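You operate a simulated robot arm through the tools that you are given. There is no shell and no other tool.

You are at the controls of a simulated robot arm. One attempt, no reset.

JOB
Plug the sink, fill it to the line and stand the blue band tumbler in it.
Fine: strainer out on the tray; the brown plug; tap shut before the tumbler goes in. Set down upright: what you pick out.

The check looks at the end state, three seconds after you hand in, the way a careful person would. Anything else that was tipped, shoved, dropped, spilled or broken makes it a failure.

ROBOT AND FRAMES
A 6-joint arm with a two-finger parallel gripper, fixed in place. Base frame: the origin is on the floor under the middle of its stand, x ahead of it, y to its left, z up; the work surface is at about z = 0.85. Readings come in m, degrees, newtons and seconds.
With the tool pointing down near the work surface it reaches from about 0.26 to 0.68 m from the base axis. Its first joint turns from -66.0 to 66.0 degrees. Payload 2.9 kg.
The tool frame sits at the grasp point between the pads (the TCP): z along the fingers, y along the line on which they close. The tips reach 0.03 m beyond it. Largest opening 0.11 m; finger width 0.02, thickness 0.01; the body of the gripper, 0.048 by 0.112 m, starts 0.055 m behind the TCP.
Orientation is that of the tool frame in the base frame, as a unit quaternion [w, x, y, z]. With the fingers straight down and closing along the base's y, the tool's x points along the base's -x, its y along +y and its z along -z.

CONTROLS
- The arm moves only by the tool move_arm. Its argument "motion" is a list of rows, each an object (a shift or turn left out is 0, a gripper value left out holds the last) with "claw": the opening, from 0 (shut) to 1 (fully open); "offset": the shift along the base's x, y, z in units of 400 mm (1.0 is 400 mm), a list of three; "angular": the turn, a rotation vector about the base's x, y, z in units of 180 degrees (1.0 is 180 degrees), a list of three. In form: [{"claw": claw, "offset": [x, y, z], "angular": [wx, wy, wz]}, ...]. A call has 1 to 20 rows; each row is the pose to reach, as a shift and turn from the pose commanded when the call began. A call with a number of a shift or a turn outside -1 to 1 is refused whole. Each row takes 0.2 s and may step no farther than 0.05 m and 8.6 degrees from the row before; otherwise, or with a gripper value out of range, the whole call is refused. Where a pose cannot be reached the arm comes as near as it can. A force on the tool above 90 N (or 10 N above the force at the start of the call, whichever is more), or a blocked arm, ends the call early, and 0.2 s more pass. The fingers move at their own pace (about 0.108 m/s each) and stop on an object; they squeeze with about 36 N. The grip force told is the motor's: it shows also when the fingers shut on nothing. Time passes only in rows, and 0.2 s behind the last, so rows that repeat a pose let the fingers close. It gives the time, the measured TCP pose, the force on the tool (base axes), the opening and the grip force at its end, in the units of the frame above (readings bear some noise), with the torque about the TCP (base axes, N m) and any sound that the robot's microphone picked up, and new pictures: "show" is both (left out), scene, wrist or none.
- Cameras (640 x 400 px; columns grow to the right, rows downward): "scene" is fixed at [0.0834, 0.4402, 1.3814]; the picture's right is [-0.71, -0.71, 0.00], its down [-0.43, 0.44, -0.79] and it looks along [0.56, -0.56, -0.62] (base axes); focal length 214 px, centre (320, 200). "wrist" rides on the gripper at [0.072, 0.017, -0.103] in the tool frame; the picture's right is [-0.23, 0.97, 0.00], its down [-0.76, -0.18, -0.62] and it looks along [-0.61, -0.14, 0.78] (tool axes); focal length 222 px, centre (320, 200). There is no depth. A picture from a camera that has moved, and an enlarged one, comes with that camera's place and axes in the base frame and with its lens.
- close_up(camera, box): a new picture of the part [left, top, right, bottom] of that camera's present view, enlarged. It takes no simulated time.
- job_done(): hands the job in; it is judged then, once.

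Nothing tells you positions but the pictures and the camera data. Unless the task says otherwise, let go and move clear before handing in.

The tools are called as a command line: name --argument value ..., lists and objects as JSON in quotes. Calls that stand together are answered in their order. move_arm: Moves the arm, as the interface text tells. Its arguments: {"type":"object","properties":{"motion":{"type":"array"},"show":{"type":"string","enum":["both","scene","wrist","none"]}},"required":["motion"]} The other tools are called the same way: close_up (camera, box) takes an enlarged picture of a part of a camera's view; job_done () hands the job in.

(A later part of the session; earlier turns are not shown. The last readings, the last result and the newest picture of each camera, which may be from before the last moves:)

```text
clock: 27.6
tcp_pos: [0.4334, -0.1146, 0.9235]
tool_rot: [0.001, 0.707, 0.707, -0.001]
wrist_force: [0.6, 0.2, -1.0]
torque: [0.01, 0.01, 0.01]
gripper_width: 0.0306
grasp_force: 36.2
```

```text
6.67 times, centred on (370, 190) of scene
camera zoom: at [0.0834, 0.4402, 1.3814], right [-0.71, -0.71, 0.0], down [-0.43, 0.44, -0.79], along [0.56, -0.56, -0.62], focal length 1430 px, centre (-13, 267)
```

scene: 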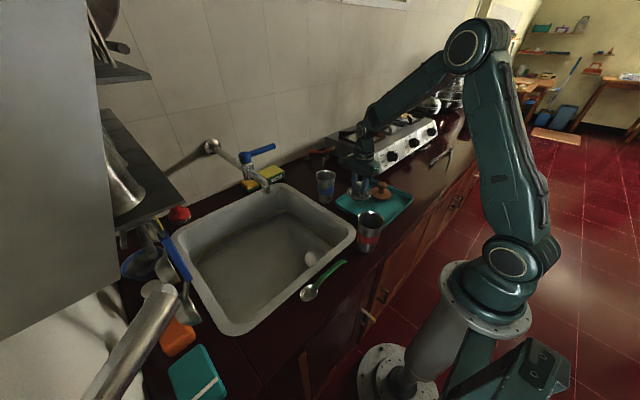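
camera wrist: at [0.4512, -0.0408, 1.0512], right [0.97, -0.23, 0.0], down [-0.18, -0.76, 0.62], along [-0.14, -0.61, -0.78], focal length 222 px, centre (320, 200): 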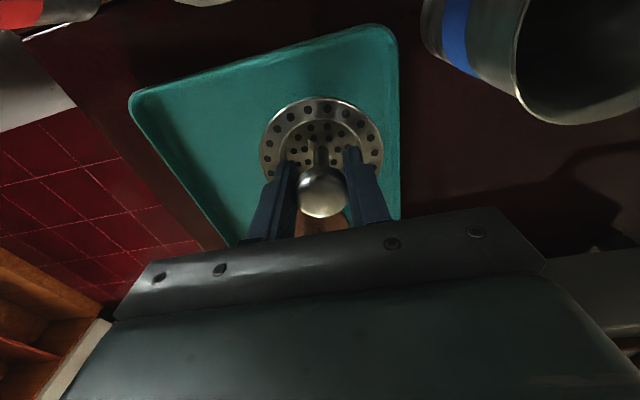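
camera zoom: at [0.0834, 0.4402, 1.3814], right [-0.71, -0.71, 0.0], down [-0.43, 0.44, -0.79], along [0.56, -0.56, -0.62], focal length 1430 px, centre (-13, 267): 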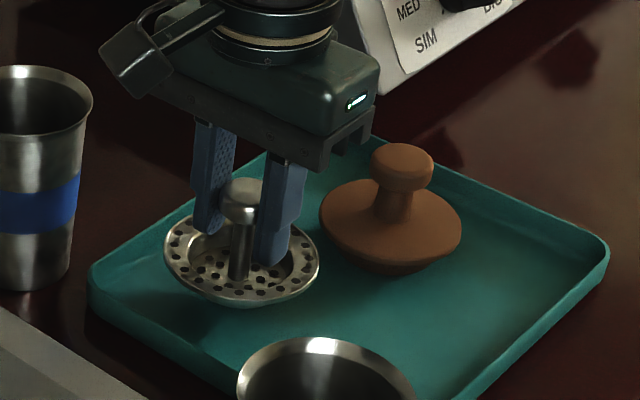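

move_arm --motion '[{"offset": [0, 0, -0.006]}, {"offset": [0, 0, -0.012]}, {"offset": [0, 0, -0.018]}]' --show "none"

close_up --camera "scene" --box '[330, 160, 410, 220]'

```text
clock: 28.4
tcp_pos: [0.4331, -0.1146, 0.9163]
tool_rot: [0.0, 0.707, 0.707, -0.001]
wrist_force: [-0.9, -1.1, -0.8]
torque: [0.03, 0.02, 0.02]
gripper_width: 0.031
grasp_force: 36.0
```

```text
6.67 times, centred on (370, 190) of scene
camera zoom: at [0.0834, 0.4402, 1.3814], right [-0.71, -0.71, 0.0], down [-0.43, 0.44, -0.79], along [0.56, -0.56, -0.62], focal length 1430 px, centre (-13, 267)
```

zoom: 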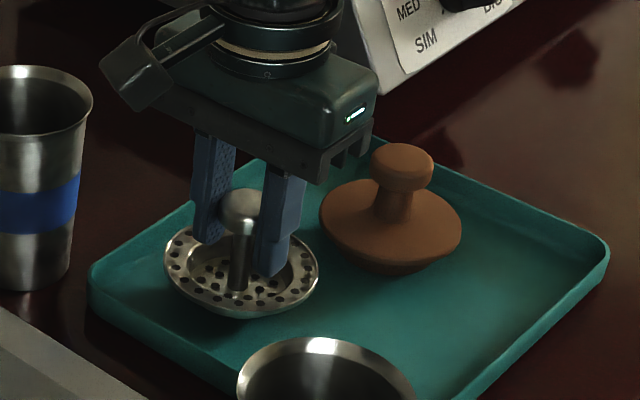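

move_arm --motion '[{"offset": [0, 0, -0.005]}, {"offset": [0, 0, -0.01]}]' --show "none"

```text
clock: 29.0
tcp_pos: [0.4339, -0.1153, 0.9143]
tool_rot: [0.001, 0.707, 0.707, -0.001]
wrist_force: [-1.2, -0.2, -1.1]
torque: [0.01, 0.03, -0.01]
gripper_width: 0.0306
grasp_force: 35.8
```

move_arm --motion '[{"offset": [0, 0, -0.005]}, {"offset": [0, 0, -0.01]}]' --show "none"

close_up --camera "scene" --box '[330, 160, 410, 220]'

```text
clock: 29.6
tcp_pos: [0.4344, -0.1157, 0.9096]
tool_rot: [0.001, 0.707, 0.707, -0.001]
wrist_force: [-5.9, 0.6, 24.8]
torque: [-0.05, 0.33, -0.02]
gripper_width: 0.0308
grasp_force: 35.8
```

```text
6.67 times, centred on (370, 190) of scene
camera zoom: at [0.0829, 0.4403, 1.3813], right [-0.71, -0.71, 0.0], down [-0.43, 0.44, -0.79], along [0.56, -0.56, -0.61], focal length 1430 px, centre (-13, 267)
```

zoom: 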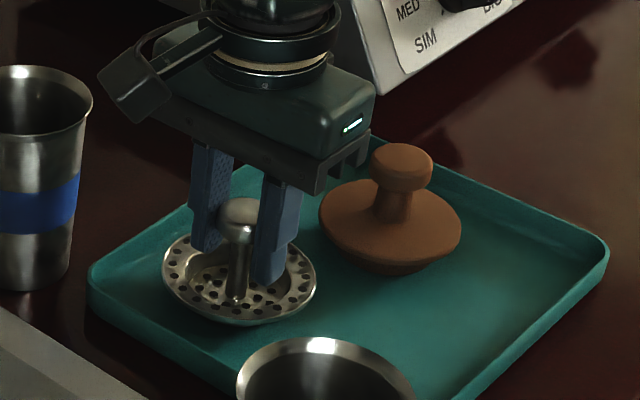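

It has touched down on the tray, reading about 25 N. I'll ease up about 2 mm, then open the fingers gently.

move_arm --motion '[{"offset": [0, 0, 0.003]}, {"offset": [0, 0, 0.0045]}, {"offset": [0, 0, 0.0045]}]' --show "none"

close_up --camera "scene" --box '[330, 160, 410, 220]'

close_up --camera "wrist" --box '[200, 40, 440, 240]'

```text
clock: 30.4
tcp_pos: [0.4347, -0.1154, 0.9112]
tool_rot: [0.001, 0.708, 0.706, 0.0]
wrist_force: [-4.1, -3.8, 15.0]
torque: [-0.26, 0.11, -0.06]
gripper_width: 0.0307
grasp_force: 35.8
```

```text
6.67 times, centred on (370, 190) of scene
camera zoom: at [0.0831, 0.4402, 1.3814], right [-0.71, -0.71, 0.0], down [-0.43, 0.44, -0.79], along [0.56, -0.56, -0.61], focal length 1430 px, centre (-13, 267)
```

zoom: 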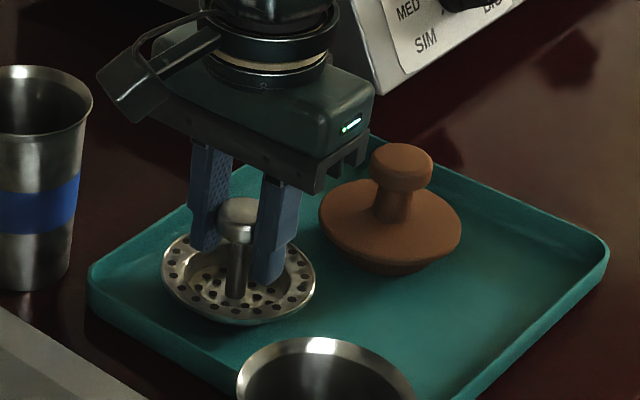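

```text
2.00 times, centred on (320, 140) of wrist
camera zoom: at [0.4519, -0.0406, 1.0132], right [0.97, -0.23, 0.0], down [-0.18, -0.76, 0.62], along [-0.14, -0.61, -0.78], focal length 444 px, centre (320, 320)
```

zoom: 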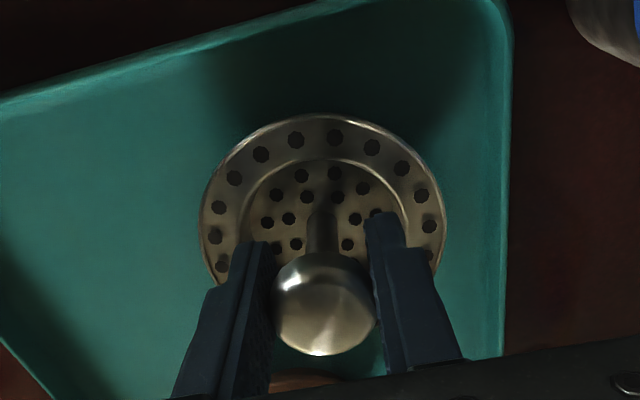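

move_arm --motion '[{"offset": [0, 0, 0.002]}, {"offset": [0, 0, 0.004]}, {"offset": [0, 0, 0.004]}]' --show "none"

```text
clock: 31.2
tcp_pos: [0.4337, -0.1151, 0.9121]
tool_rot: [0.0, 0.707, 0.708, 0.0]
wrist_force: [-0.6, 0.2, -1.4]
torque: [-0.01, -0.01, 0.01]
gripper_width: 0.0306
grasp_force: 35.9
```

The contact is relieved, with the bottom within about 1 mm of the tray. I'll open gently.

move_arm --motion '[{"claw": 0.3, "offset": [0, 0, -0.0015]}, {"claw": 0.4, "offset": [0, 0, -0.0015]}, {"claw": 0.5, "offset": [0, 0, -0.0015]}, {"claw": 0.55, "offset": [0, 0, -0.0015]}]' --show "none"

close_up --camera "scene" --box '[330, 160, 410, 220]'

close_up --camera "wrist" --box '[200, 40, 440, 240]'

```text
clock: 32.2
tcp_pos: [0.4343, -0.1148, 0.912]
tool_rot: [0.001, 0.707, 0.707, 0.0]
wrist_force: [0.5, -0.6, -0.4]
torque: [-0.03, -0.02, 0.0]
gripper_width: 0.0604
grasp_force: 0.0
```

```text
6.67 times, centred on (370, 190) of scene
camera zoom: at [0.0834, 0.4402, 1.3814], right [-0.71, -0.71, 0.0], down [-0.43, 0.44, -0.79], along [0.56, -0.56, -0.62], focal length 1430 px, centre (-13, 267)
```

zoom: 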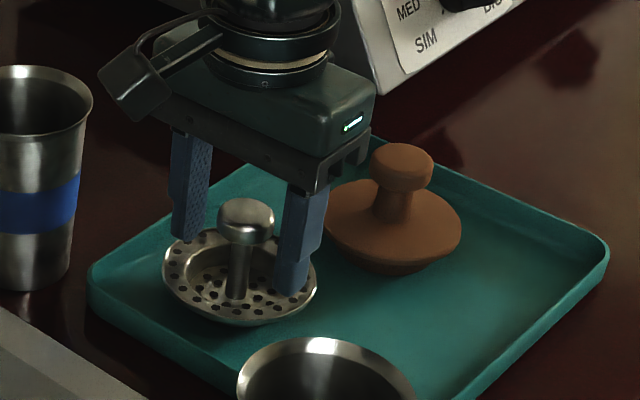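

```text
2.00 times, centred on (320, 140) of wrist
camera zoom: at [0.4516, -0.0409, 1.0139], right [0.97, -0.23, 0.0], down [-0.18, -0.76, 0.62], along [-0.14, -0.61, -0.78], focal length 444 px, centre (320, 320)
```

zoom: 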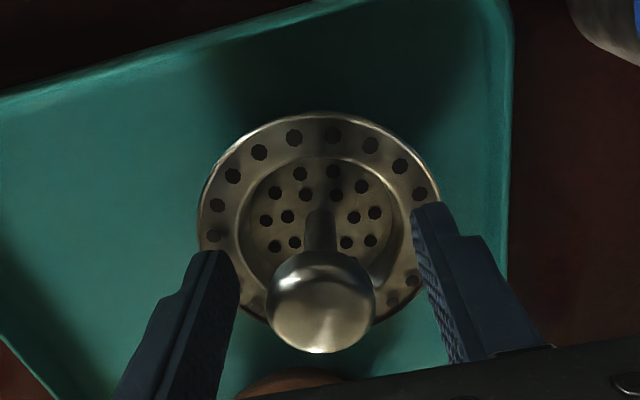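

The strainer stands upright on the tray. I'll rise straight up, then move over the plug.

move_arm --motion '[{"offset": [0, 0, 0.04]}, {"offset": [0, 0, 0.1]}, {"offset": [0, 0, 0.18]}, {"offset": [0, 0, 0.28]}, {"offset": [0, 0, 0.35]}, {"claw": 0.65, "offset": [-0.03, -0.08, 0.35]}, {"offset": [-0.06, -0.17, 0.35]}, {"offset": [-0.0875, -0.255, 0.35]}]' --show "both"

close_up --camera "wrist" --box '[180, 0, 460, 200]'

close_up --camera "scene" --box '[310, 150, 430, 230]'

```text
clock: 34.0
tcp_pos: [0.4004, -0.2164, 1.051]
tool_rot: [0.0, 0.707, 0.707, -0.001]
wrist_force: [-0.2, -1.0, -0.5]
torque: [0.0, -0.02, -0.01]
gripper_width: 0.0713
grasp_force: 0.0
camera wrist: at [0.4172, -0.142, 1.1535], right [0.97, -0.23, 0.0], down [-0.18, -0.76, 0.62], along [-0.14, -0.61, -0.78], focal length 222 px, centre (320, 200)
```

scene: 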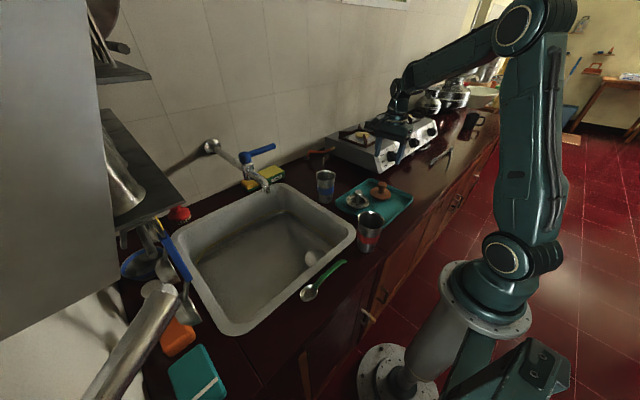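
wrist: 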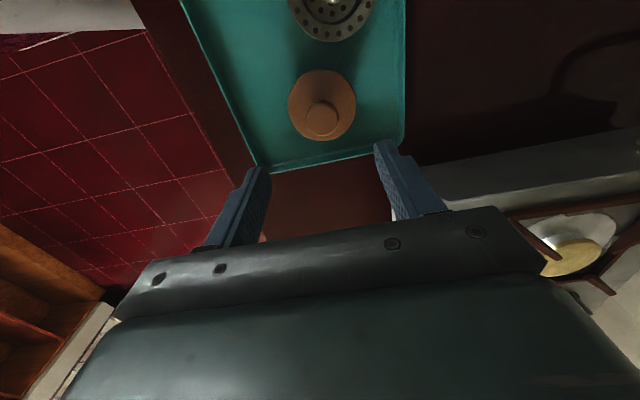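

```text
2.00 times, centred on (320, 100) of wrist
camera zoom: at [0.4172, -0.142, 1.1535], right [0.97, -0.23, 0.0], down [-0.18, -0.76, 0.62], along [-0.14, -0.61, -0.78], focal length 444 px, centre (320, 400)
```

zoom: 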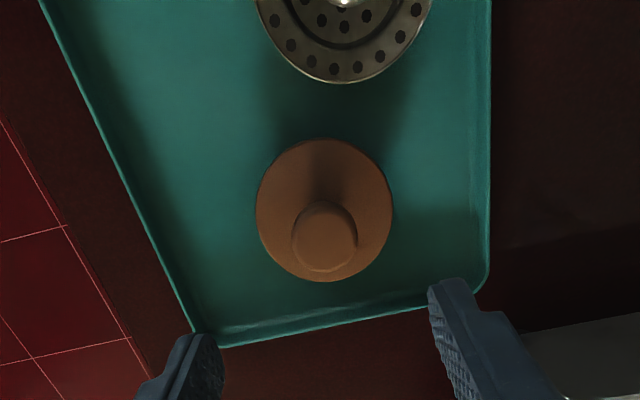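

```text
5.00 times, centred on (370, 190) of scene
camera zoom: at [0.0834, 0.4402, 1.3814], right [-0.71, -0.71, 0.0], down [-0.43, 0.44, -0.79], along [0.56, -0.56, -0.62], focal length 1072 px, centre (70, 250)
```

zoom: 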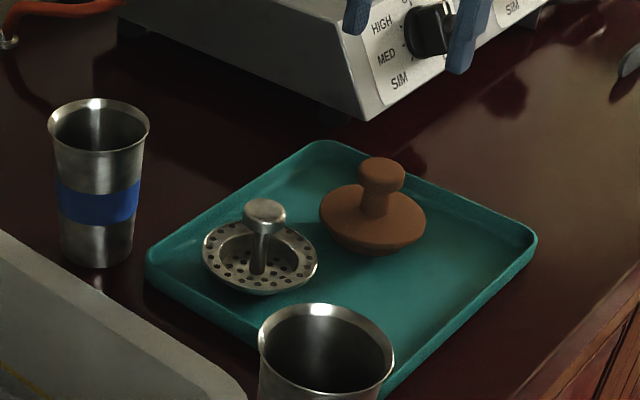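

The plug is near (0.403, -0.220) with its knob centre at z≈0.91. I'll descend onto it and grip.

move_arm --motion '[{"claw": 0.6, "offset": [0.0065, -0.009, -0.08]}, {"offset": [0.0065, -0.009, -0.17]}, {"offset": [0.0065, -0.009, -0.25]}, {"offset": [0.0065, -0.009, -0.3]}]' --show "wrist"

close_up --camera "wrist" --box '[220, 60, 420, 240]'

close_up --camera "scene" --box '[330, 130, 430, 220]'

```text
clock: 35.0
tcp_pos: [0.4031, -0.2192, 0.9301]
tool_rot: [0.001, 0.707, 0.707, 0.0]
wrist_force: [0.3, 0.9, 0.2]
torque: [0.03, 0.0, -0.01]
gripper_width: 0.0663
grasp_force: 0.1
camera wrist: at [0.4192, -0.1448, 1.0328], right [0.97, -0.23, 0.0], down [-0.18, -0.76, 0.62], along [-0.14, -0.61, -0.78], focal length 222 px, centre (320, 200)
```

wrist: 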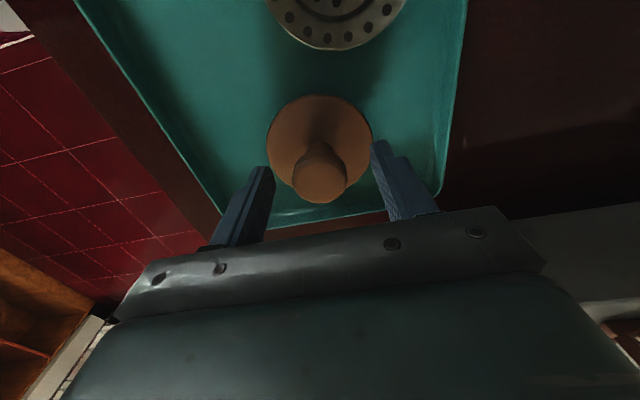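

```text
2.22 times, centred on (320, 150) of wrist
camera zoom: at [0.4192, -0.1448, 1.0328], right [0.97, -0.23, 0.0], down [-0.18, -0.76, 0.62], along [-0.14, -0.61, -0.78], focal length 494 px, centre (320, 311)
```

zoom: 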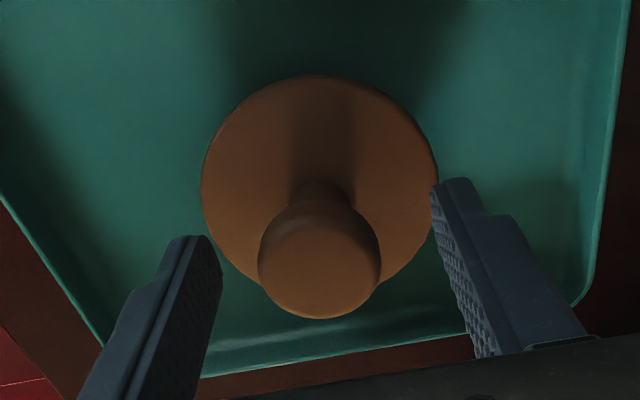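

```text
4.44 times, centred on (380, 175) of scene
camera zoom: at [0.0834, 0.4402, 1.3814], right [-0.71, -0.71, 0.0], down [-0.43, 0.44, -0.79], along [0.56, -0.56, -0.62], focal length 953 px, centre (53, 311)
```

zoom: 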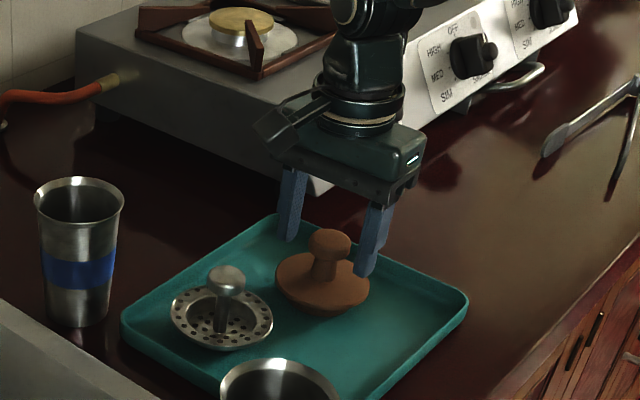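

move_arm --motion '[{"offset": [0, 0, -0.025]}, {"offset": [0, 0, -0.045]}, {"offset": [0, 0, -0.055]}, {"claw": 0.4, "offset": [0, 0, -0.055]}, {"claw": 0.2, "offset": [0, 0, -0.055]}, {"claw": 0, "offset": [0, 0, -0.055]}, {"claw": 0, "offset": [0, 0, -0.055]}, {"claw": 0, "offset": [0, 0, -0.055]}]' --show "wrist"

close_up --camera "wrist" --box '[220, 60, 420, 240]'

close_up --camera "scene" --box '[340, 140, 420, 220]'

```text
clock: 36.8
tcp_pos: [0.403, -0.2201, 0.9086]
tool_rot: [0.001, 0.707, 0.707, 0.0]
wrist_force: [-0.2, -0.1, 0.2]
torque: [0.03, -0.01, 0.0]
gripper_width: 0.0343
grasp_force: 35.6
camera wrist: at [0.4197, -0.1461, 1.0117], right [0.97, -0.23, 0.0], down [-0.18, -0.76, 0.62], along [-0.14, -0.61, -0.78], focal length 222 px, centre (320, 200)
```

wrist: 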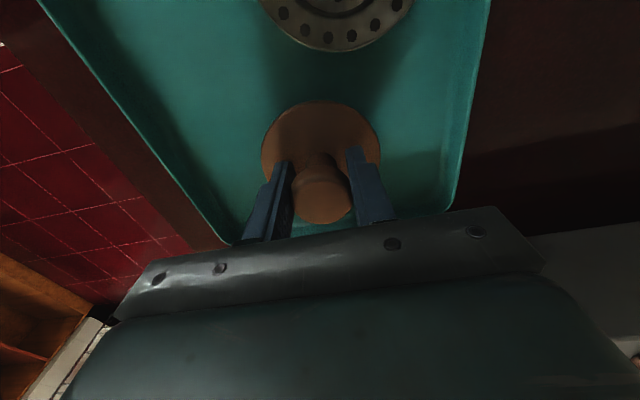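

```text
2.22 times, centred on (320, 150) of wrist
camera zoom: at [0.4197, -0.1461, 1.0117], right [0.97, -0.23, 0.0], down [-0.18, -0.76, 0.62], along [-0.14, -0.61, -0.78], focal length 494 px, centre (320, 311)
```

zoom: 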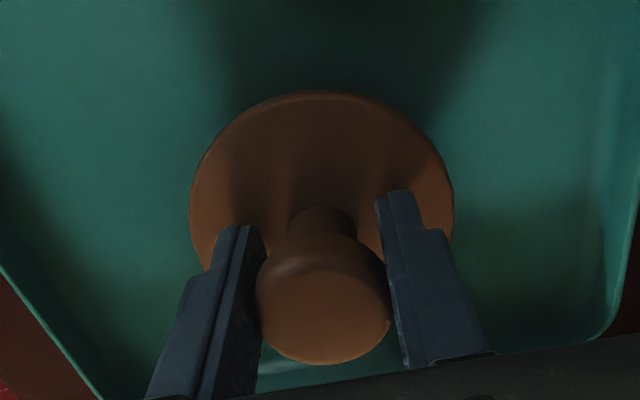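

```text
5.00 times, centred on (380, 180) of scene
camera zoom: at [0.0834, 0.4402, 1.3814], right [-0.71, -0.71, 0.0], down [-0.43, 0.44, -0.79], along [0.56, -0.56, -0.62], focal length 1072 px, centre (20, 300)
```

zoom: 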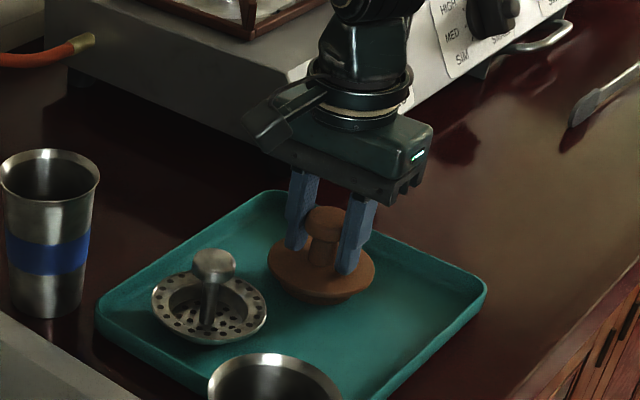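

Plug gripped at 34 mm. I'll lift slowly and carry it above the drain.

move_arm --motion '[{"offset": [0, 0, 0.006]}, {"offset": [0, 0, 0.015]}, {"offset": [0, 0, 0.03]}, {"offset": [0, 0, 0.055]}, {"offset": [0, 0, 0.085]}, {"offset": [0, 0, 0.12]}, {"offset": [0, 0, 0.16]}, {"offset": [0, 0, 0.2]}, {"offset": [0, 0, 0.24]}, {"offset": [0, 0, 0.28]}, {"offset": [0, 0, 0.32]}, {"offset": [0, 0, 0.345]}, {"offset": [0, 0, 0.355]}]' --show "scene"

close_up --camera "scene" --box '[340, 80, 440, 220]'

```text
clock: 39.6
tcp_pos: [0.403, -0.2212, 1.0519]
tool_rot: [-0.001, 0.707, 0.707, -0.001]
wrist_force: [-0.2, -0.1, -1.3]
torque: [0.04, -0.03, 0.01]
gripper_width: 0.0348
grasp_force: 35.6
```

scene: 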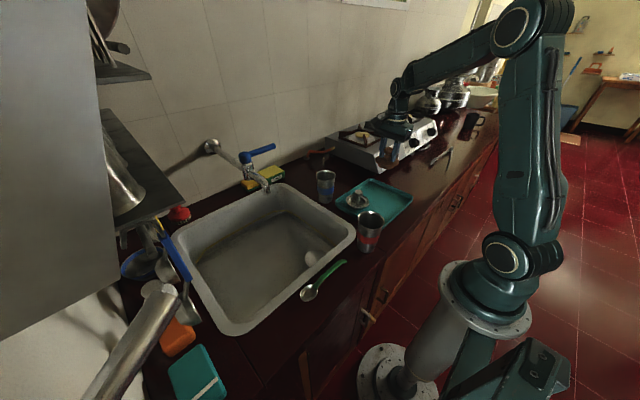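

```text
2.86 times, centred on (390, 150) of scene
camera zoom: at [0.0834, 0.4402, 1.3814], right [-0.71, -0.71, 0.0], down [-0.43, 0.44, -0.79], along [0.56, -0.56, -0.62], focal length 613 px, centre (120, 343)
```

zoom: 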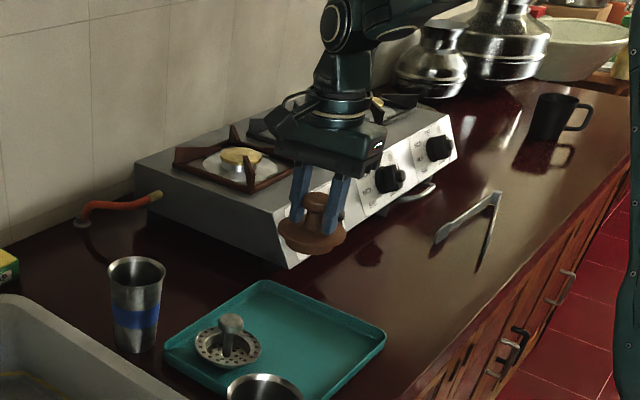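

The plug is off the tray. I'll carry it over the drain at a steady pace.

move_arm --motion '[{"offset": [0.003, 0.02, 0]}, {"offset": [0.0075, 0.05, 0]}, {"offset": [0.0136, 0.09, 0]}, {"offset": [0.0204, 0.135, 0]}, {"offset": [0.0271, 0.18, 0]}, {"offset": [0.0339, 0.225, 0]}, {"offset": [0.0407, 0.27, 0]}, {"offset": [0.0475, 0.315, 0]}, {"offset": [0.0543, 0.36, 0]}, {"offset": [0.0611, 0.405, 0]}, {"offset": [0.0679, 0.45, 0]}, {"offset": [0.0746, 0.495, 0]}, {"offset": [0.0814, 0.54, 0]}, {"offset": [0.0882, 0.585, 0]}, {"offset": [0.095, 0.63, 0]}, {"offset": [0.1018, 0.675, 0]}, {"offset": [0.1078, 0.715, 0]}, {"offset": [0.1131, 0.75, 0]}, {"offset": [0.1169, 0.775, 0]}, {"offset": [0.11875, 0.7875, 0]}]' --show "both"

close_up --camera "wrist" --box '[220, 0, 420, 240]'

close_up --camera "scene" --box '[290, 235, 340, 275]'

close_up --camera "scene" --box '[260, 120, 370, 220]'

```text
clock: 43.8
tcp_pos: [0.4496, 0.0931, 1.0518]
tool_rot: [0.0, 0.707, 0.708, -0.001]
wrist_force: [-0.7, 0.0, -1.7]
torque: [-0.03, 0.01, 0.02]
gripper_width: 0.0347
grasp_force: 36.3
camera wrist: at [0.4664, 0.1687, 1.155], right [0.97, -0.23, 0.0], down [-0.18, -0.76, 0.62], along [-0.14, -0.61, -0.78], focal length 222 px, centre (320, 200)
```

scene: 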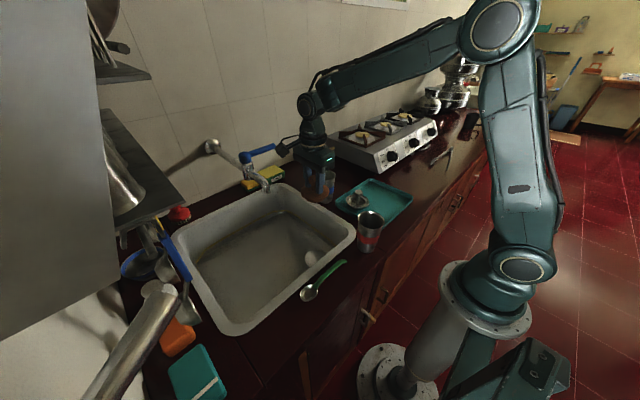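
wrist: 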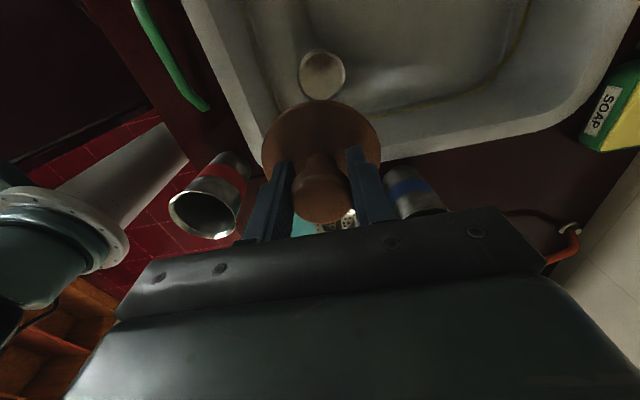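

```text
1.67 times, centred on (320, 120) of wrist
camera zoom: at [0.4664, 0.1687, 1.155], right [0.97, -0.23, 0.0], down [-0.18, -0.76, 0.62], along [-0.14, -0.61, -0.78], focal length 370 px, centre (320, 333)
```

zoom: 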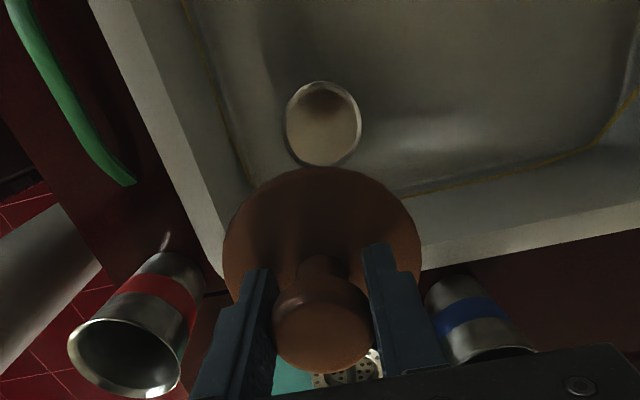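

```text
10.00 times, centred on (315, 255) of scene
camera zoom: at [0.0834, 0.4402, 1.3813], right [-0.71, -0.71, 0.0], down [-0.43, 0.44, -0.79], along [0.56, -0.56, -0.62], focal length 2145 px, centre (370, -350)
```

zoom: 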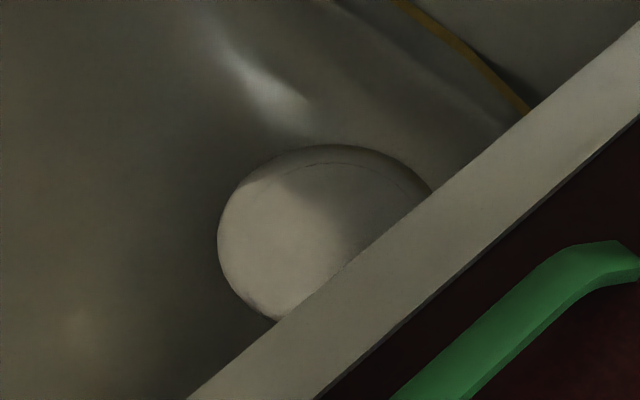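

```text
4.00 times, centred on (315, 170) of scene
camera zoom: at [0.0834, 0.4402, 1.3813], right [-0.71, -0.71, 0.0], down [-0.43, 0.44, -0.79], along [0.56, -0.56, -0.62], focal length 858 px, centre (340, 320)
```

zoom: 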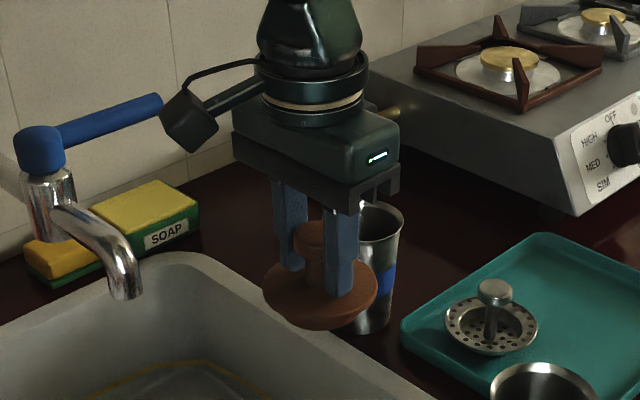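

close_up --camera "wrist" --box '[285, 35, 360, 110]'

close_up --camera "scene" --box '[300, 165, 350, 205]'

```text
5.33 times, centred on (322, 72) of wrist
camera zoom: at [0.4664, 0.1687, 1.155], right [0.97, -0.23, 0.0], down [-0.18, -0.76, 0.62], along [-0.14, -0.61, -0.78], focal length 1185 px, centre (307, 880)
```

zoom: 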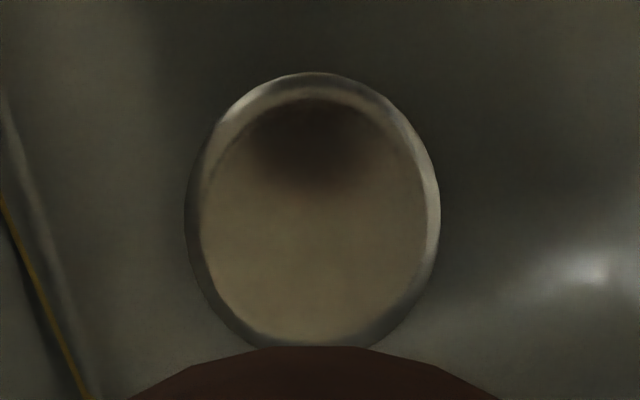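

```text
10.00 times, centred on (325, 185) of scene
camera zoom: at [0.0834, 0.4402, 1.3813], right [-0.71, -0.71, 0.0], down [-0.43, 0.44, -0.79], along [0.56, -0.56, -0.62], focal length 2145 px, centre (270, 350)
```

zoom: 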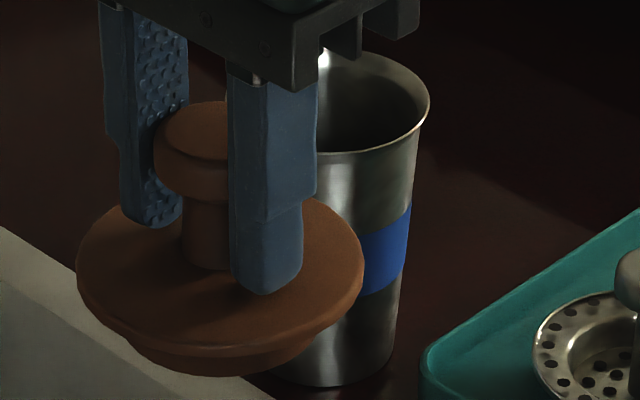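

The drain hole is directly below at about (0.451, 0.095). I'll descend into the sink with the plug.

move_arm --motion '[{"offset": [0.0025, 0.001, -0.02]}, {"offset": [0.0025, 0.001, -0.05]}, {"offset": [0.0025, 0.001, -0.1]}, {"offset": [0.0025, 0.001, -0.15]}, {"offset": [0.0025, 0.001, -0.2]}, {"offset": [0.0025, 0.001, -0.25]}, {"offset": [0.0025, 0.001, -0.3]}, {"offset": [0.0025, 0.001, -0.35]}, {"offset": [0.0025, 0.001, -0.4]}, {"offset": [0.0025, 0.001, -0.45]}, {"offset": [0.0025, 0.001, -0.5]}, {"offset": [0.0025, 0.001, -0.55]}, {"offset": [0.0025, 0.001, -0.6]}, {"offset": [0.0025, 0.001, -0.63]}]' --show "both"

close_up --camera "wrist" --box '[220, 40, 420, 240]'

close_up --camera "scene" --box '[280, 215, 350, 275]'

```text
clock: 46.8
tcp_pos: [0.451, 0.0953, 0.7985]
tool_rot: [0.0, 0.707, 0.708, 0.0]
wrist_force: [-0.7, 0.7, -0.4]
torque: [0.0, -0.01, 0.03]
gripper_width: 0.0345
grasp_force: 36.0
camera wrist: at [0.4682, 0.1696, 0.9008], right [0.97, -0.23, 0.0], down [-0.18, -0.76, 0.62], along [-0.14, -0.61, -0.78], focal length 222 px, centre (320, 200)
```

scene: 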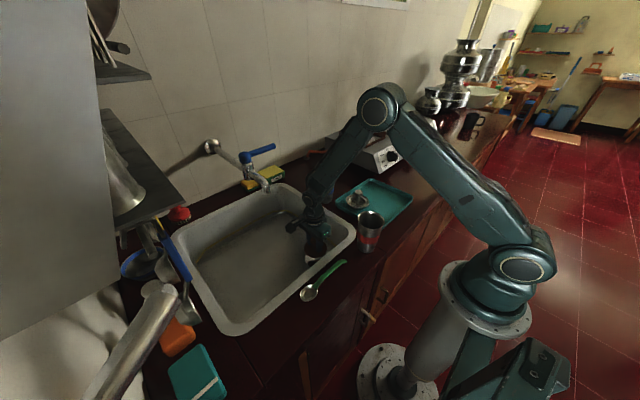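
wrist: 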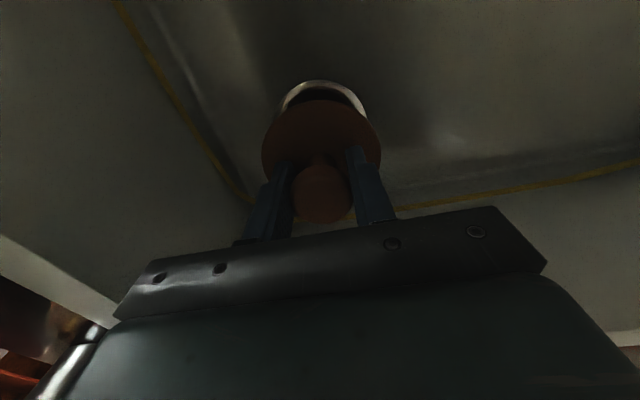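

```text
2.00 times, centred on (320, 140) of wrist
camera zoom: at [0.4682, 0.1696, 0.9008], right [0.97, -0.23, 0.0], down [-0.18, -0.76, 0.62], along [-0.14, -0.61, -0.78], focal length 444 px, centre (320, 320)
```

zoom: 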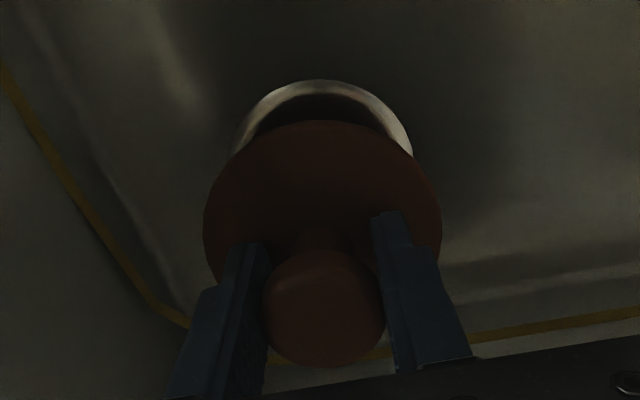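

```text
6.67 times, centred on (315, 245) of scene
camera zoom: at [0.0834, 0.4402, 1.3814], right [-0.71, -0.71, 0.0], down [-0.43, 0.44, -0.79], along [0.56, -0.56, -0.62], focal length 1430 px, centre (353, -100)
```

zoom: 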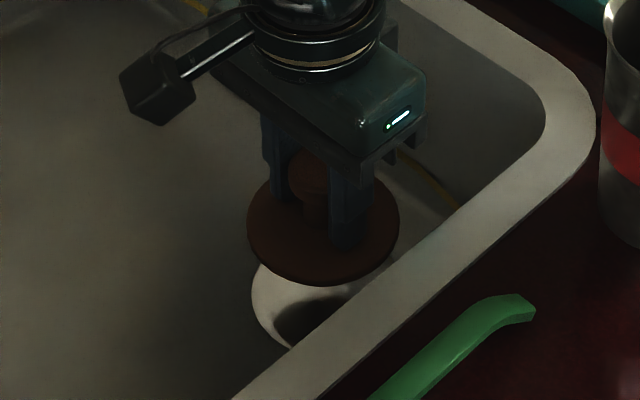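

The plug and hole are aligned. I'll lower slowly until it seats.

move_arm --motion '[{"offset": [0, 0, -0.02]}, {"offset": [0, 0, -0.04]}, {"offset": [0, 0, -0.06]}, {"offset": [0, 0, -0.075]}, {"offset": [0, 0, -0.085]}]' --show "none"

close_up --camera "wrist" --box '[220, 40, 420, 240]'

close_up --camera "scene" --box '[280, 215, 350, 275]'

```text
clock: 48.0
tcp_pos: [0.4509, 0.0952, 0.7659]
tool_rot: [0.001, 0.707, 0.707, -0.001]
wrist_force: [-0.2, 0.1, -0.5]
torque: [-0.02, -0.02, 0.03]
gripper_width: 0.0345
grasp_force: 36.3
```

```text
2.00 times, centred on (320, 140) of wrist
camera zoom: at [0.4682, 0.169, 0.8681], right [0.97, -0.23, 0.0], down [-0.18, -0.76, 0.62], along [-0.14, -0.61, -0.78], focal length 444 px, centre (320, 320)
```

zoom: 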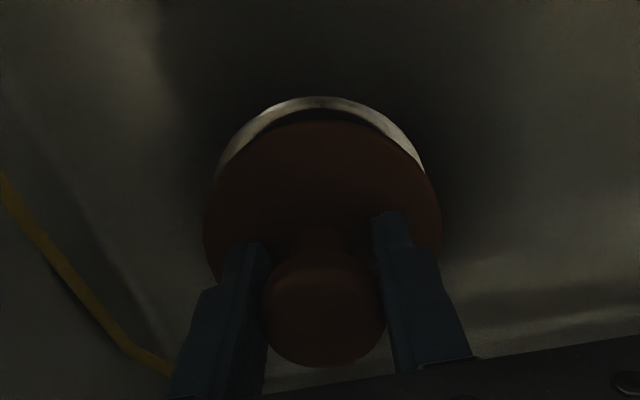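

```text
6.67 times, centred on (315, 245) of scene
camera zoom: at [0.0834, 0.4402, 1.3814], right [-0.71, -0.71, 0.0], down [-0.43, 0.44, -0.79], along [0.56, -0.56, -0.62], focal length 1430 px, centre (353, -100)
```

zoom: 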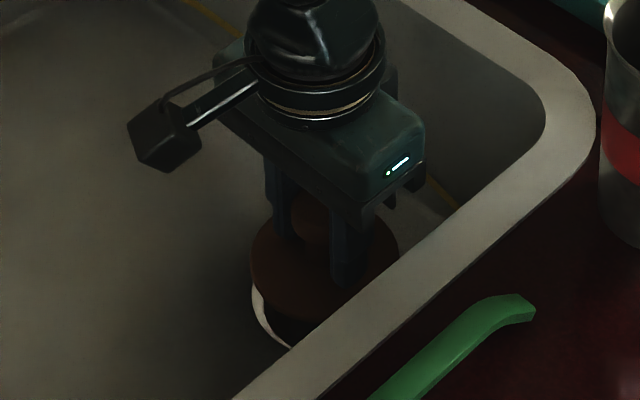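

move_arm --motion '[{"offset": [0, 0, -0.01]}, {"offset": [0, 0, -0.02]}, {"offset": [0, 0, -0.028]}]' --show "none"

close_up --camera "wrist" --box '[220, 40, 420, 240]'

```text
clock: 48.8
tcp_pos: [0.4511, 0.0944, 0.7536]
tool_rot: [0.001, 0.707, 0.707, 0.0]
wrist_force: [-0.6, 0.2, -1.3]
torque: [0.02, 0.02, -0.01]
gripper_width: 0.0343
grasp_force: 36.1
```

```text
2.00 times, centred on (320, 140) of wrist
camera zoom: at [0.4676, 0.1688, 0.8569], right [0.97, -0.23, 0.0], down [-0.18, -0.76, 0.62], along [-0.14, -0.61, -0.78], focal length 444 px, centre (320, 320)
```

zoom: 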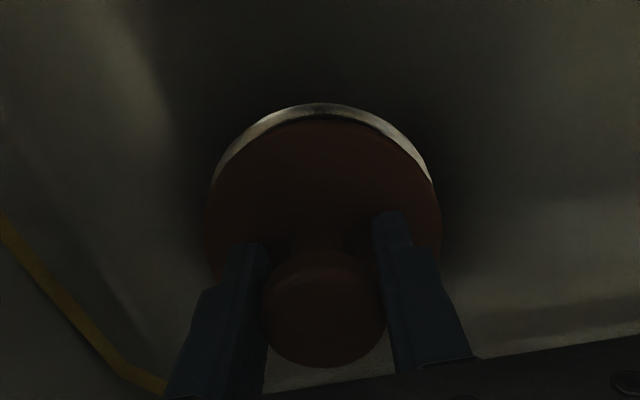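

move_arm --motion '[{"offset": [0, 0, -0.007]}, {"offset": [0, 0, -0.014]}]' --show "none"

close_up --camera "wrist" --box '[220, 40, 420, 240]'

```text
clock: 49.4
tcp_pos: [0.45, 0.095, 0.7493]
tool_rot: [0.0, 0.707, 0.707, -0.001]
wrist_force: [-0.4, 0.2, -1.1]
torque: [-0.03, 0.0, 0.01]
gripper_width: 0.0344
grasp_force: 35.6
```

```text
2.00 times, centred on (320, 140) of wrist
camera zoom: at [0.4677, 0.1693, 0.8511], right [0.97, -0.23, 0.0], down [-0.18, -0.76, 0.62], along [-0.14, -0.61, -0.78], focal length 444 px, centre (320, 320)
```

zoom: 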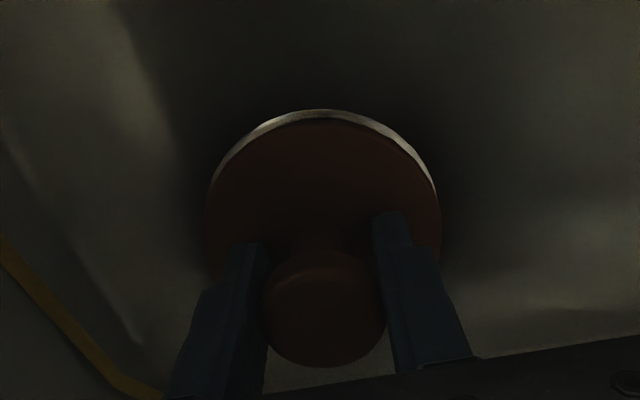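

move_arm --motion '[{"offset": [0, 0, -0.006]}, {"offset": [0, 0, -0.012]}]' --show "none"

```text
clock: 50.0
tcp_pos: [0.4503, 0.0943, 0.7432]
tool_rot: [0.001, 0.707, 0.707, -0.001]
wrist_force: [0.2, 0.2, -1.1]
torque: [0.0, -0.03, 0.02]
gripper_width: 0.0345
grasp_force: 35.8
```

move_arm --motion '[{"offset": [0, 0, -0.005]}, {"offset": [0, 0, -0.01]}]' --show "none"

close_up --camera "wrist" --box '[220, 40, 420, 240]'

```text
clock: 50.6
tcp_pos: [0.4502, 0.0952, 0.7388]
tool_rot: [0.0, 0.707, 0.707, -0.002]
wrist_force: [0.6, 0.1, -0.6]
torque: [0.01, -0.01, -0.04]
gripper_width: 0.0343
grasp_force: 36.2
```

```text
2.00 times, centred on (320, 140) of wrist
camera zoom: at [0.4674, 0.1693, 0.8423], right [0.97, -0.23, 0.0], down [-0.18, -0.76, 0.62], along [-0.14, -0.61, -0.78], focal length 444 px, centre (320, 320)
```

zoom: 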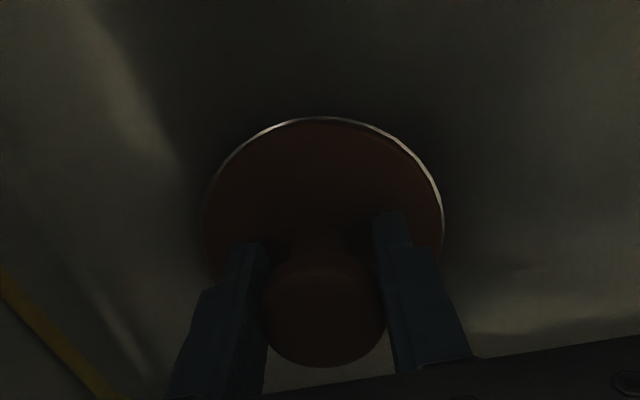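

move_arm --motion '[{"offset": [0.001, 0, -0.005]}, {"offset": [0.002, 0, -0.01]}]' --show "none"

close_up --camera "wrist" --box '[220, 40, 420, 240]'

```text
clock: 51.2
tcp_pos: [0.4509, 0.0946, 0.7392]
tool_rot: [0.0, 0.707, 0.707, 0.0]
wrist_force: [-17.0, -1.5, 45.9]
torque: [-0.19, 0.07, -0.17]
gripper_width: 0.0346
grasp_force: 36.0
```

```text
2.00 times, centred on (320, 140) of wrist
camera zoom: at [0.4676, 0.169, 0.8408], right [0.97, -0.23, 0.0], down [-0.18, -0.76, 0.62], along [-0.14, -0.61, -0.78], focal length 444 px, centre (320, 320)
```

zoom: 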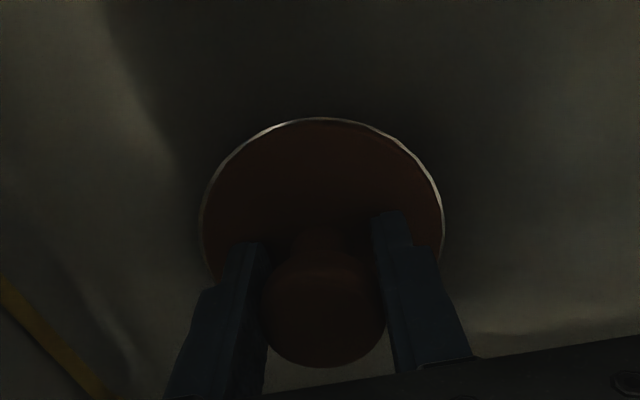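

The plug has bottomed at 46 N. The sideways force says my small x shift was unneeded, so I'll take it back and re-check the push.

move_arm --motion '[{"offset": [-0.002, 0, 0.003]}, {"offset": [-0.003, 0, 0.003]}, {"offset": [-0.003, 0, 0.0]}]' --show "none"

close_up --camera "wrist" --box '[220, 40, 420, 240]'

```text
clock: 52.0
tcp_pos: [0.4502, 0.0948, 0.7383]
tool_rot: [0.002, 0.707, 0.707, 0.001]
wrist_force: [-11.1, -0.7, 47.9]
torque: [-0.16, 0.32, -0.14]
gripper_width: 0.0345
grasp_force: 35.8
```

```text
2.00 times, centred on (320, 140) of wrist
camera zoom: at [0.4673, 0.169, 0.8407], right [0.97, -0.23, 0.0], down [-0.18, -0.76, 0.62], along [-0.14, -0.61, -0.78], focal length 444 px, centre (320, 320)
```

zoom: 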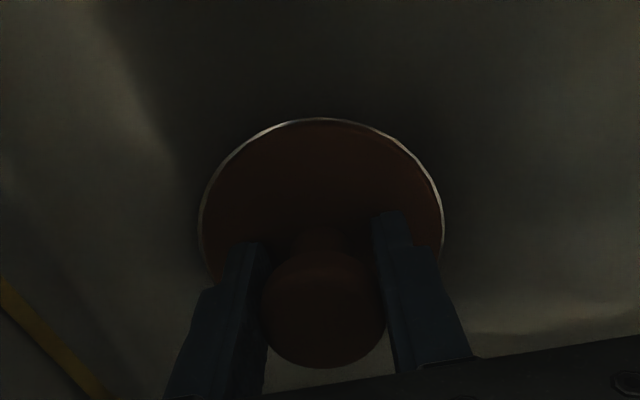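

move_arm --motion '[{"offset": [-0.001, 0, 0.002]}, {"offset": [-0.001, 0, 0.004]}, {"offset": [-0.001, 0, 0.004]}]' --show "none"

```text
clock: 52.8
tcp_pos: [0.4515, 0.0935, 0.7372]
tool_rot: [0.002, 0.707, 0.707, 0.001]
wrist_force: [0.5, -1.6, 25.3]
torque: [-0.07, 0.13, -0.15]
gripper_width: 0.0343
grasp_force: 36.3
```

Force is down to 25 N straight up. I'll relieve a little more and open the fingers.

move_arm --motion '[{"offset": [0, 0, 0.002]}, {"offset": [0, 0, 0.002]}, {"claw": 0.36, "offset": [0, 0, 0.002]}, {"claw": 0.45, "offset": [0, 0, 0.002]}, {"claw": 0.55, "offset": [0, 0, 0.002]}, {"claw": 0.6, "offset": [0, 0, 0.002]}]' --show "none"

close_up --camera "wrist" --box '[220, 40, 420, 240]'

```text
clock: 54.2
tcp_pos: [0.4488, 0.0947, 0.7372]
tool_rot: [0.0, 0.707, 0.707, 0.0]
wrist_force: [-0.2, -0.6, -0.9]
torque: [-0.01, 0.0, -0.01]
gripper_width: 0.066
grasp_force: 0.0
```

```text
2.00 times, centred on (320, 140) of wrist
camera zoom: at [0.4669, 0.169, 0.8404], right [0.97, -0.23, 0.0], down [-0.18, -0.76, 0.62], along [-0.14, -0.61, -0.78], focal length 444 px, centre (320, 320)
```

zoom: 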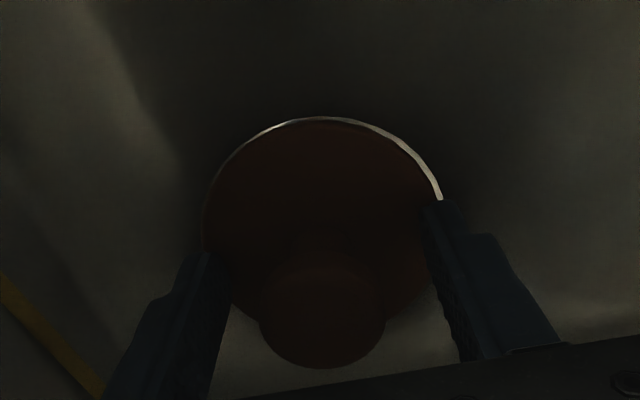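

move_arm --motion '[{"offset": [0, 0, 0.03]}, {"offset": [0, 0, 0.08]}, {"offset": [0, 0, 0.15]}, {"offset": [0, 0, 0.24]}, {"offset": [0, 0, 0.33]}, {"offset": [0, 0, 0.42]}, {"offset": [0, 0, 0.52]}, {"offset": [0, 0, 0.62]}, {"offset": [0, 0, 0.72]}, {"offset": [0, 0, 0.785]}]' --show "both"

close_up --camera "wrist" --box '[285, 35, 360, 110]'

close_up --camera "scene" --box '[290, 235, 340, 275]'

```text
clock: 56.4
tcp_pos: [0.4486, 0.0945, 1.0524]
tool_rot: [0.001, 0.707, 0.707, -0.002]
wrist_force: [0.3, -0.1, 0.0]
torque: [-0.04, 0.0, 0.03]
gripper_width: 0.0662
grasp_force: 0.2
camera wrist: at [0.4658, 0.1692, 1.1548], right [0.97, -0.23, 0.0], down [-0.18, -0.76, 0.62], along [-0.14, -0.61, -0.78], focal length 222 px, centre (320, 200)
```

scene: 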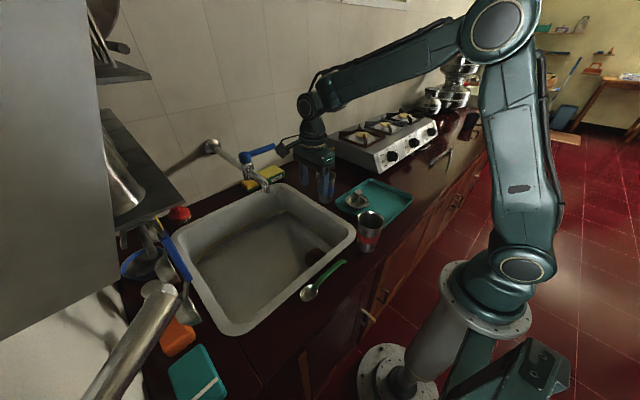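
wrist: 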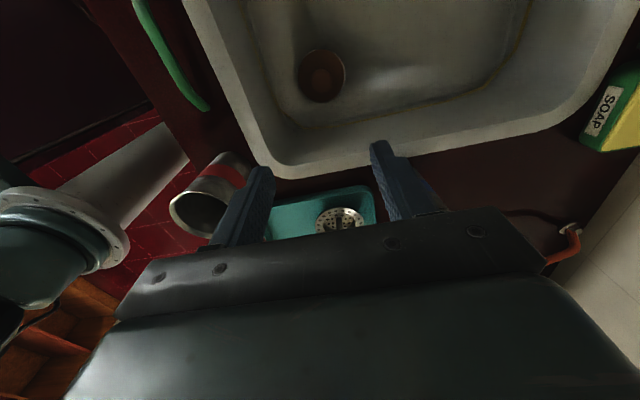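

```text
5.33 times, centred on (322, 72) of wrist
camera zoom: at [0.4658, 0.1692, 1.1548], right [0.97, -0.23, 0.0], down [-0.18, -0.76, 0.62], along [-0.14, -0.61, -0.78], focal length 1185 px, centre (307, 880)
```

zoom: 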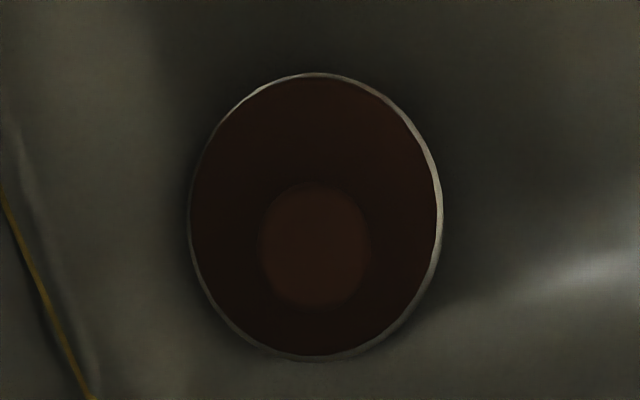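

```text
10.00 times, centred on (315, 255) of scene
camera zoom: at [0.0834, 0.4402, 1.3814], right [-0.71, -0.71, 0.0], down [-0.43, 0.44, -0.79], along [0.56, -0.56, -0.62], focal length 2145 px, centre (370, -350)
```

zoom: 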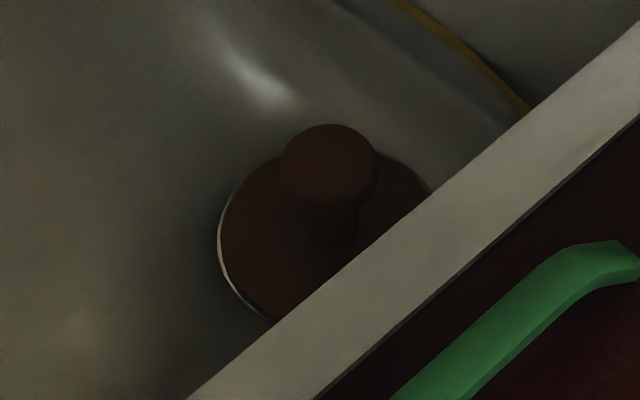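

The plug is seated, flush in the drain. Next the tap: I'll go up, turn the tool to +90°, and look down on the lever from above.

move_arm --motion '[{"claw": 0.6, "offset": [0, 0, 0.08], "angular": [0, 0, 0.047]}, {"offset": [0, 0, 0.16], "angular": [0, 0, 0.094]}, {"offset": [0, 0, 0.24], "angular": [0, 0, 0.141]}, {"offset": [0, 0, 0.32], "angular": [0, 0, 0.188]}, {"offset": [0, 0, 0.4], "angular": [0, 0, 0.235]}, {"offset": [0, 0, 0.48], "angular": [0, 0, 0.282]}, {"offset": [0, 0, 0.56], "angular": [0, 0, 0.329]}, {"claw": 1, "offset": [0, 0, 0.62], "angular": [0, 0, 0.376]}, {"offset": [0.03, 0, 0.62], "angular": [0, 0, 0.423]}, {"offset": [0.06, 0, 0.62], "angular": [0, 0, 0.47]}, {"offset": [0.09, 0, 0.62], "angular": [0, 0, 0.517]}, {"offset": [0.12, 0, 0.62], "angular": [0, 0, 0.564]}, {"offset": [0.15, 0, 0.62], "angular": [0, 0, 0.611]}, {"offset": [0.18, 0, 0.62], "angular": [0, 0, 0.658]}, {"offset": [0.21, 0, 0.62], "angular": [0, 0, 0.705]}, {"offset": [0.24, 0, 0.62], "angular": [0, 0, 0.752]}, {"offset": [0.27, 0, 0.62], "angular": [0, 0, 0.799]}, {"offset": [0.3, 0, 0.62], "angular": [0, 0, 0.846]}, {"offset": [0.3275, 0.0125, 0.62], "angular": [0, 0, 0.893]}, {"offset": [0.3275, 0.0125, 0.62], "angular": [0, 0, 0.94]}]' --show "both"

```text
clock: 59.1
tcp_pos: [0.5053, 0.0962, 1.2999]
tool_rot: [0.015, -0.098, 0.995, 0.002]
wrist_force: [10.3, -3.0, -14.1]
torque: [0.49, 0.13, 0.32]
gripper_width: 0.1102
grasp_force: 0.1
out of reach, approached as far as the arm can: row 13
stopped in row 13: the force on the tool passed its limit at 147 N (the readings are from after the stop); the commanded pose is now the measured one
camera wrist: at [0.4277, 0.0995, 1.4002], right [0.03, 1.0, 0.01], down [0.76, -0.03, 0.65], along [0.65, -0.01, -0.76], focal length 222 px, centre (320, 200)
```

scene: 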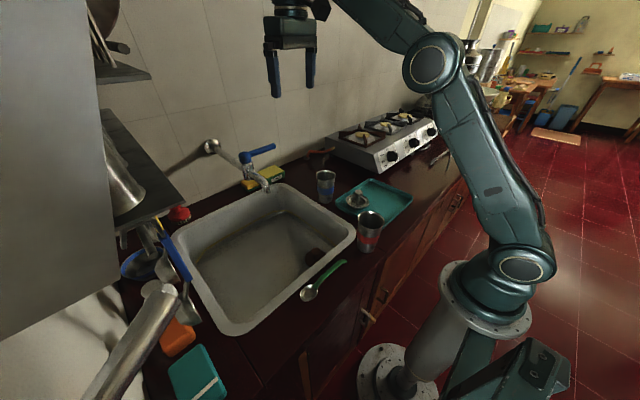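
wrist: 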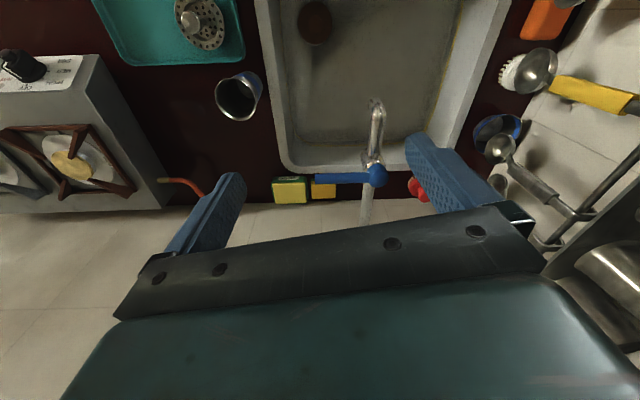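

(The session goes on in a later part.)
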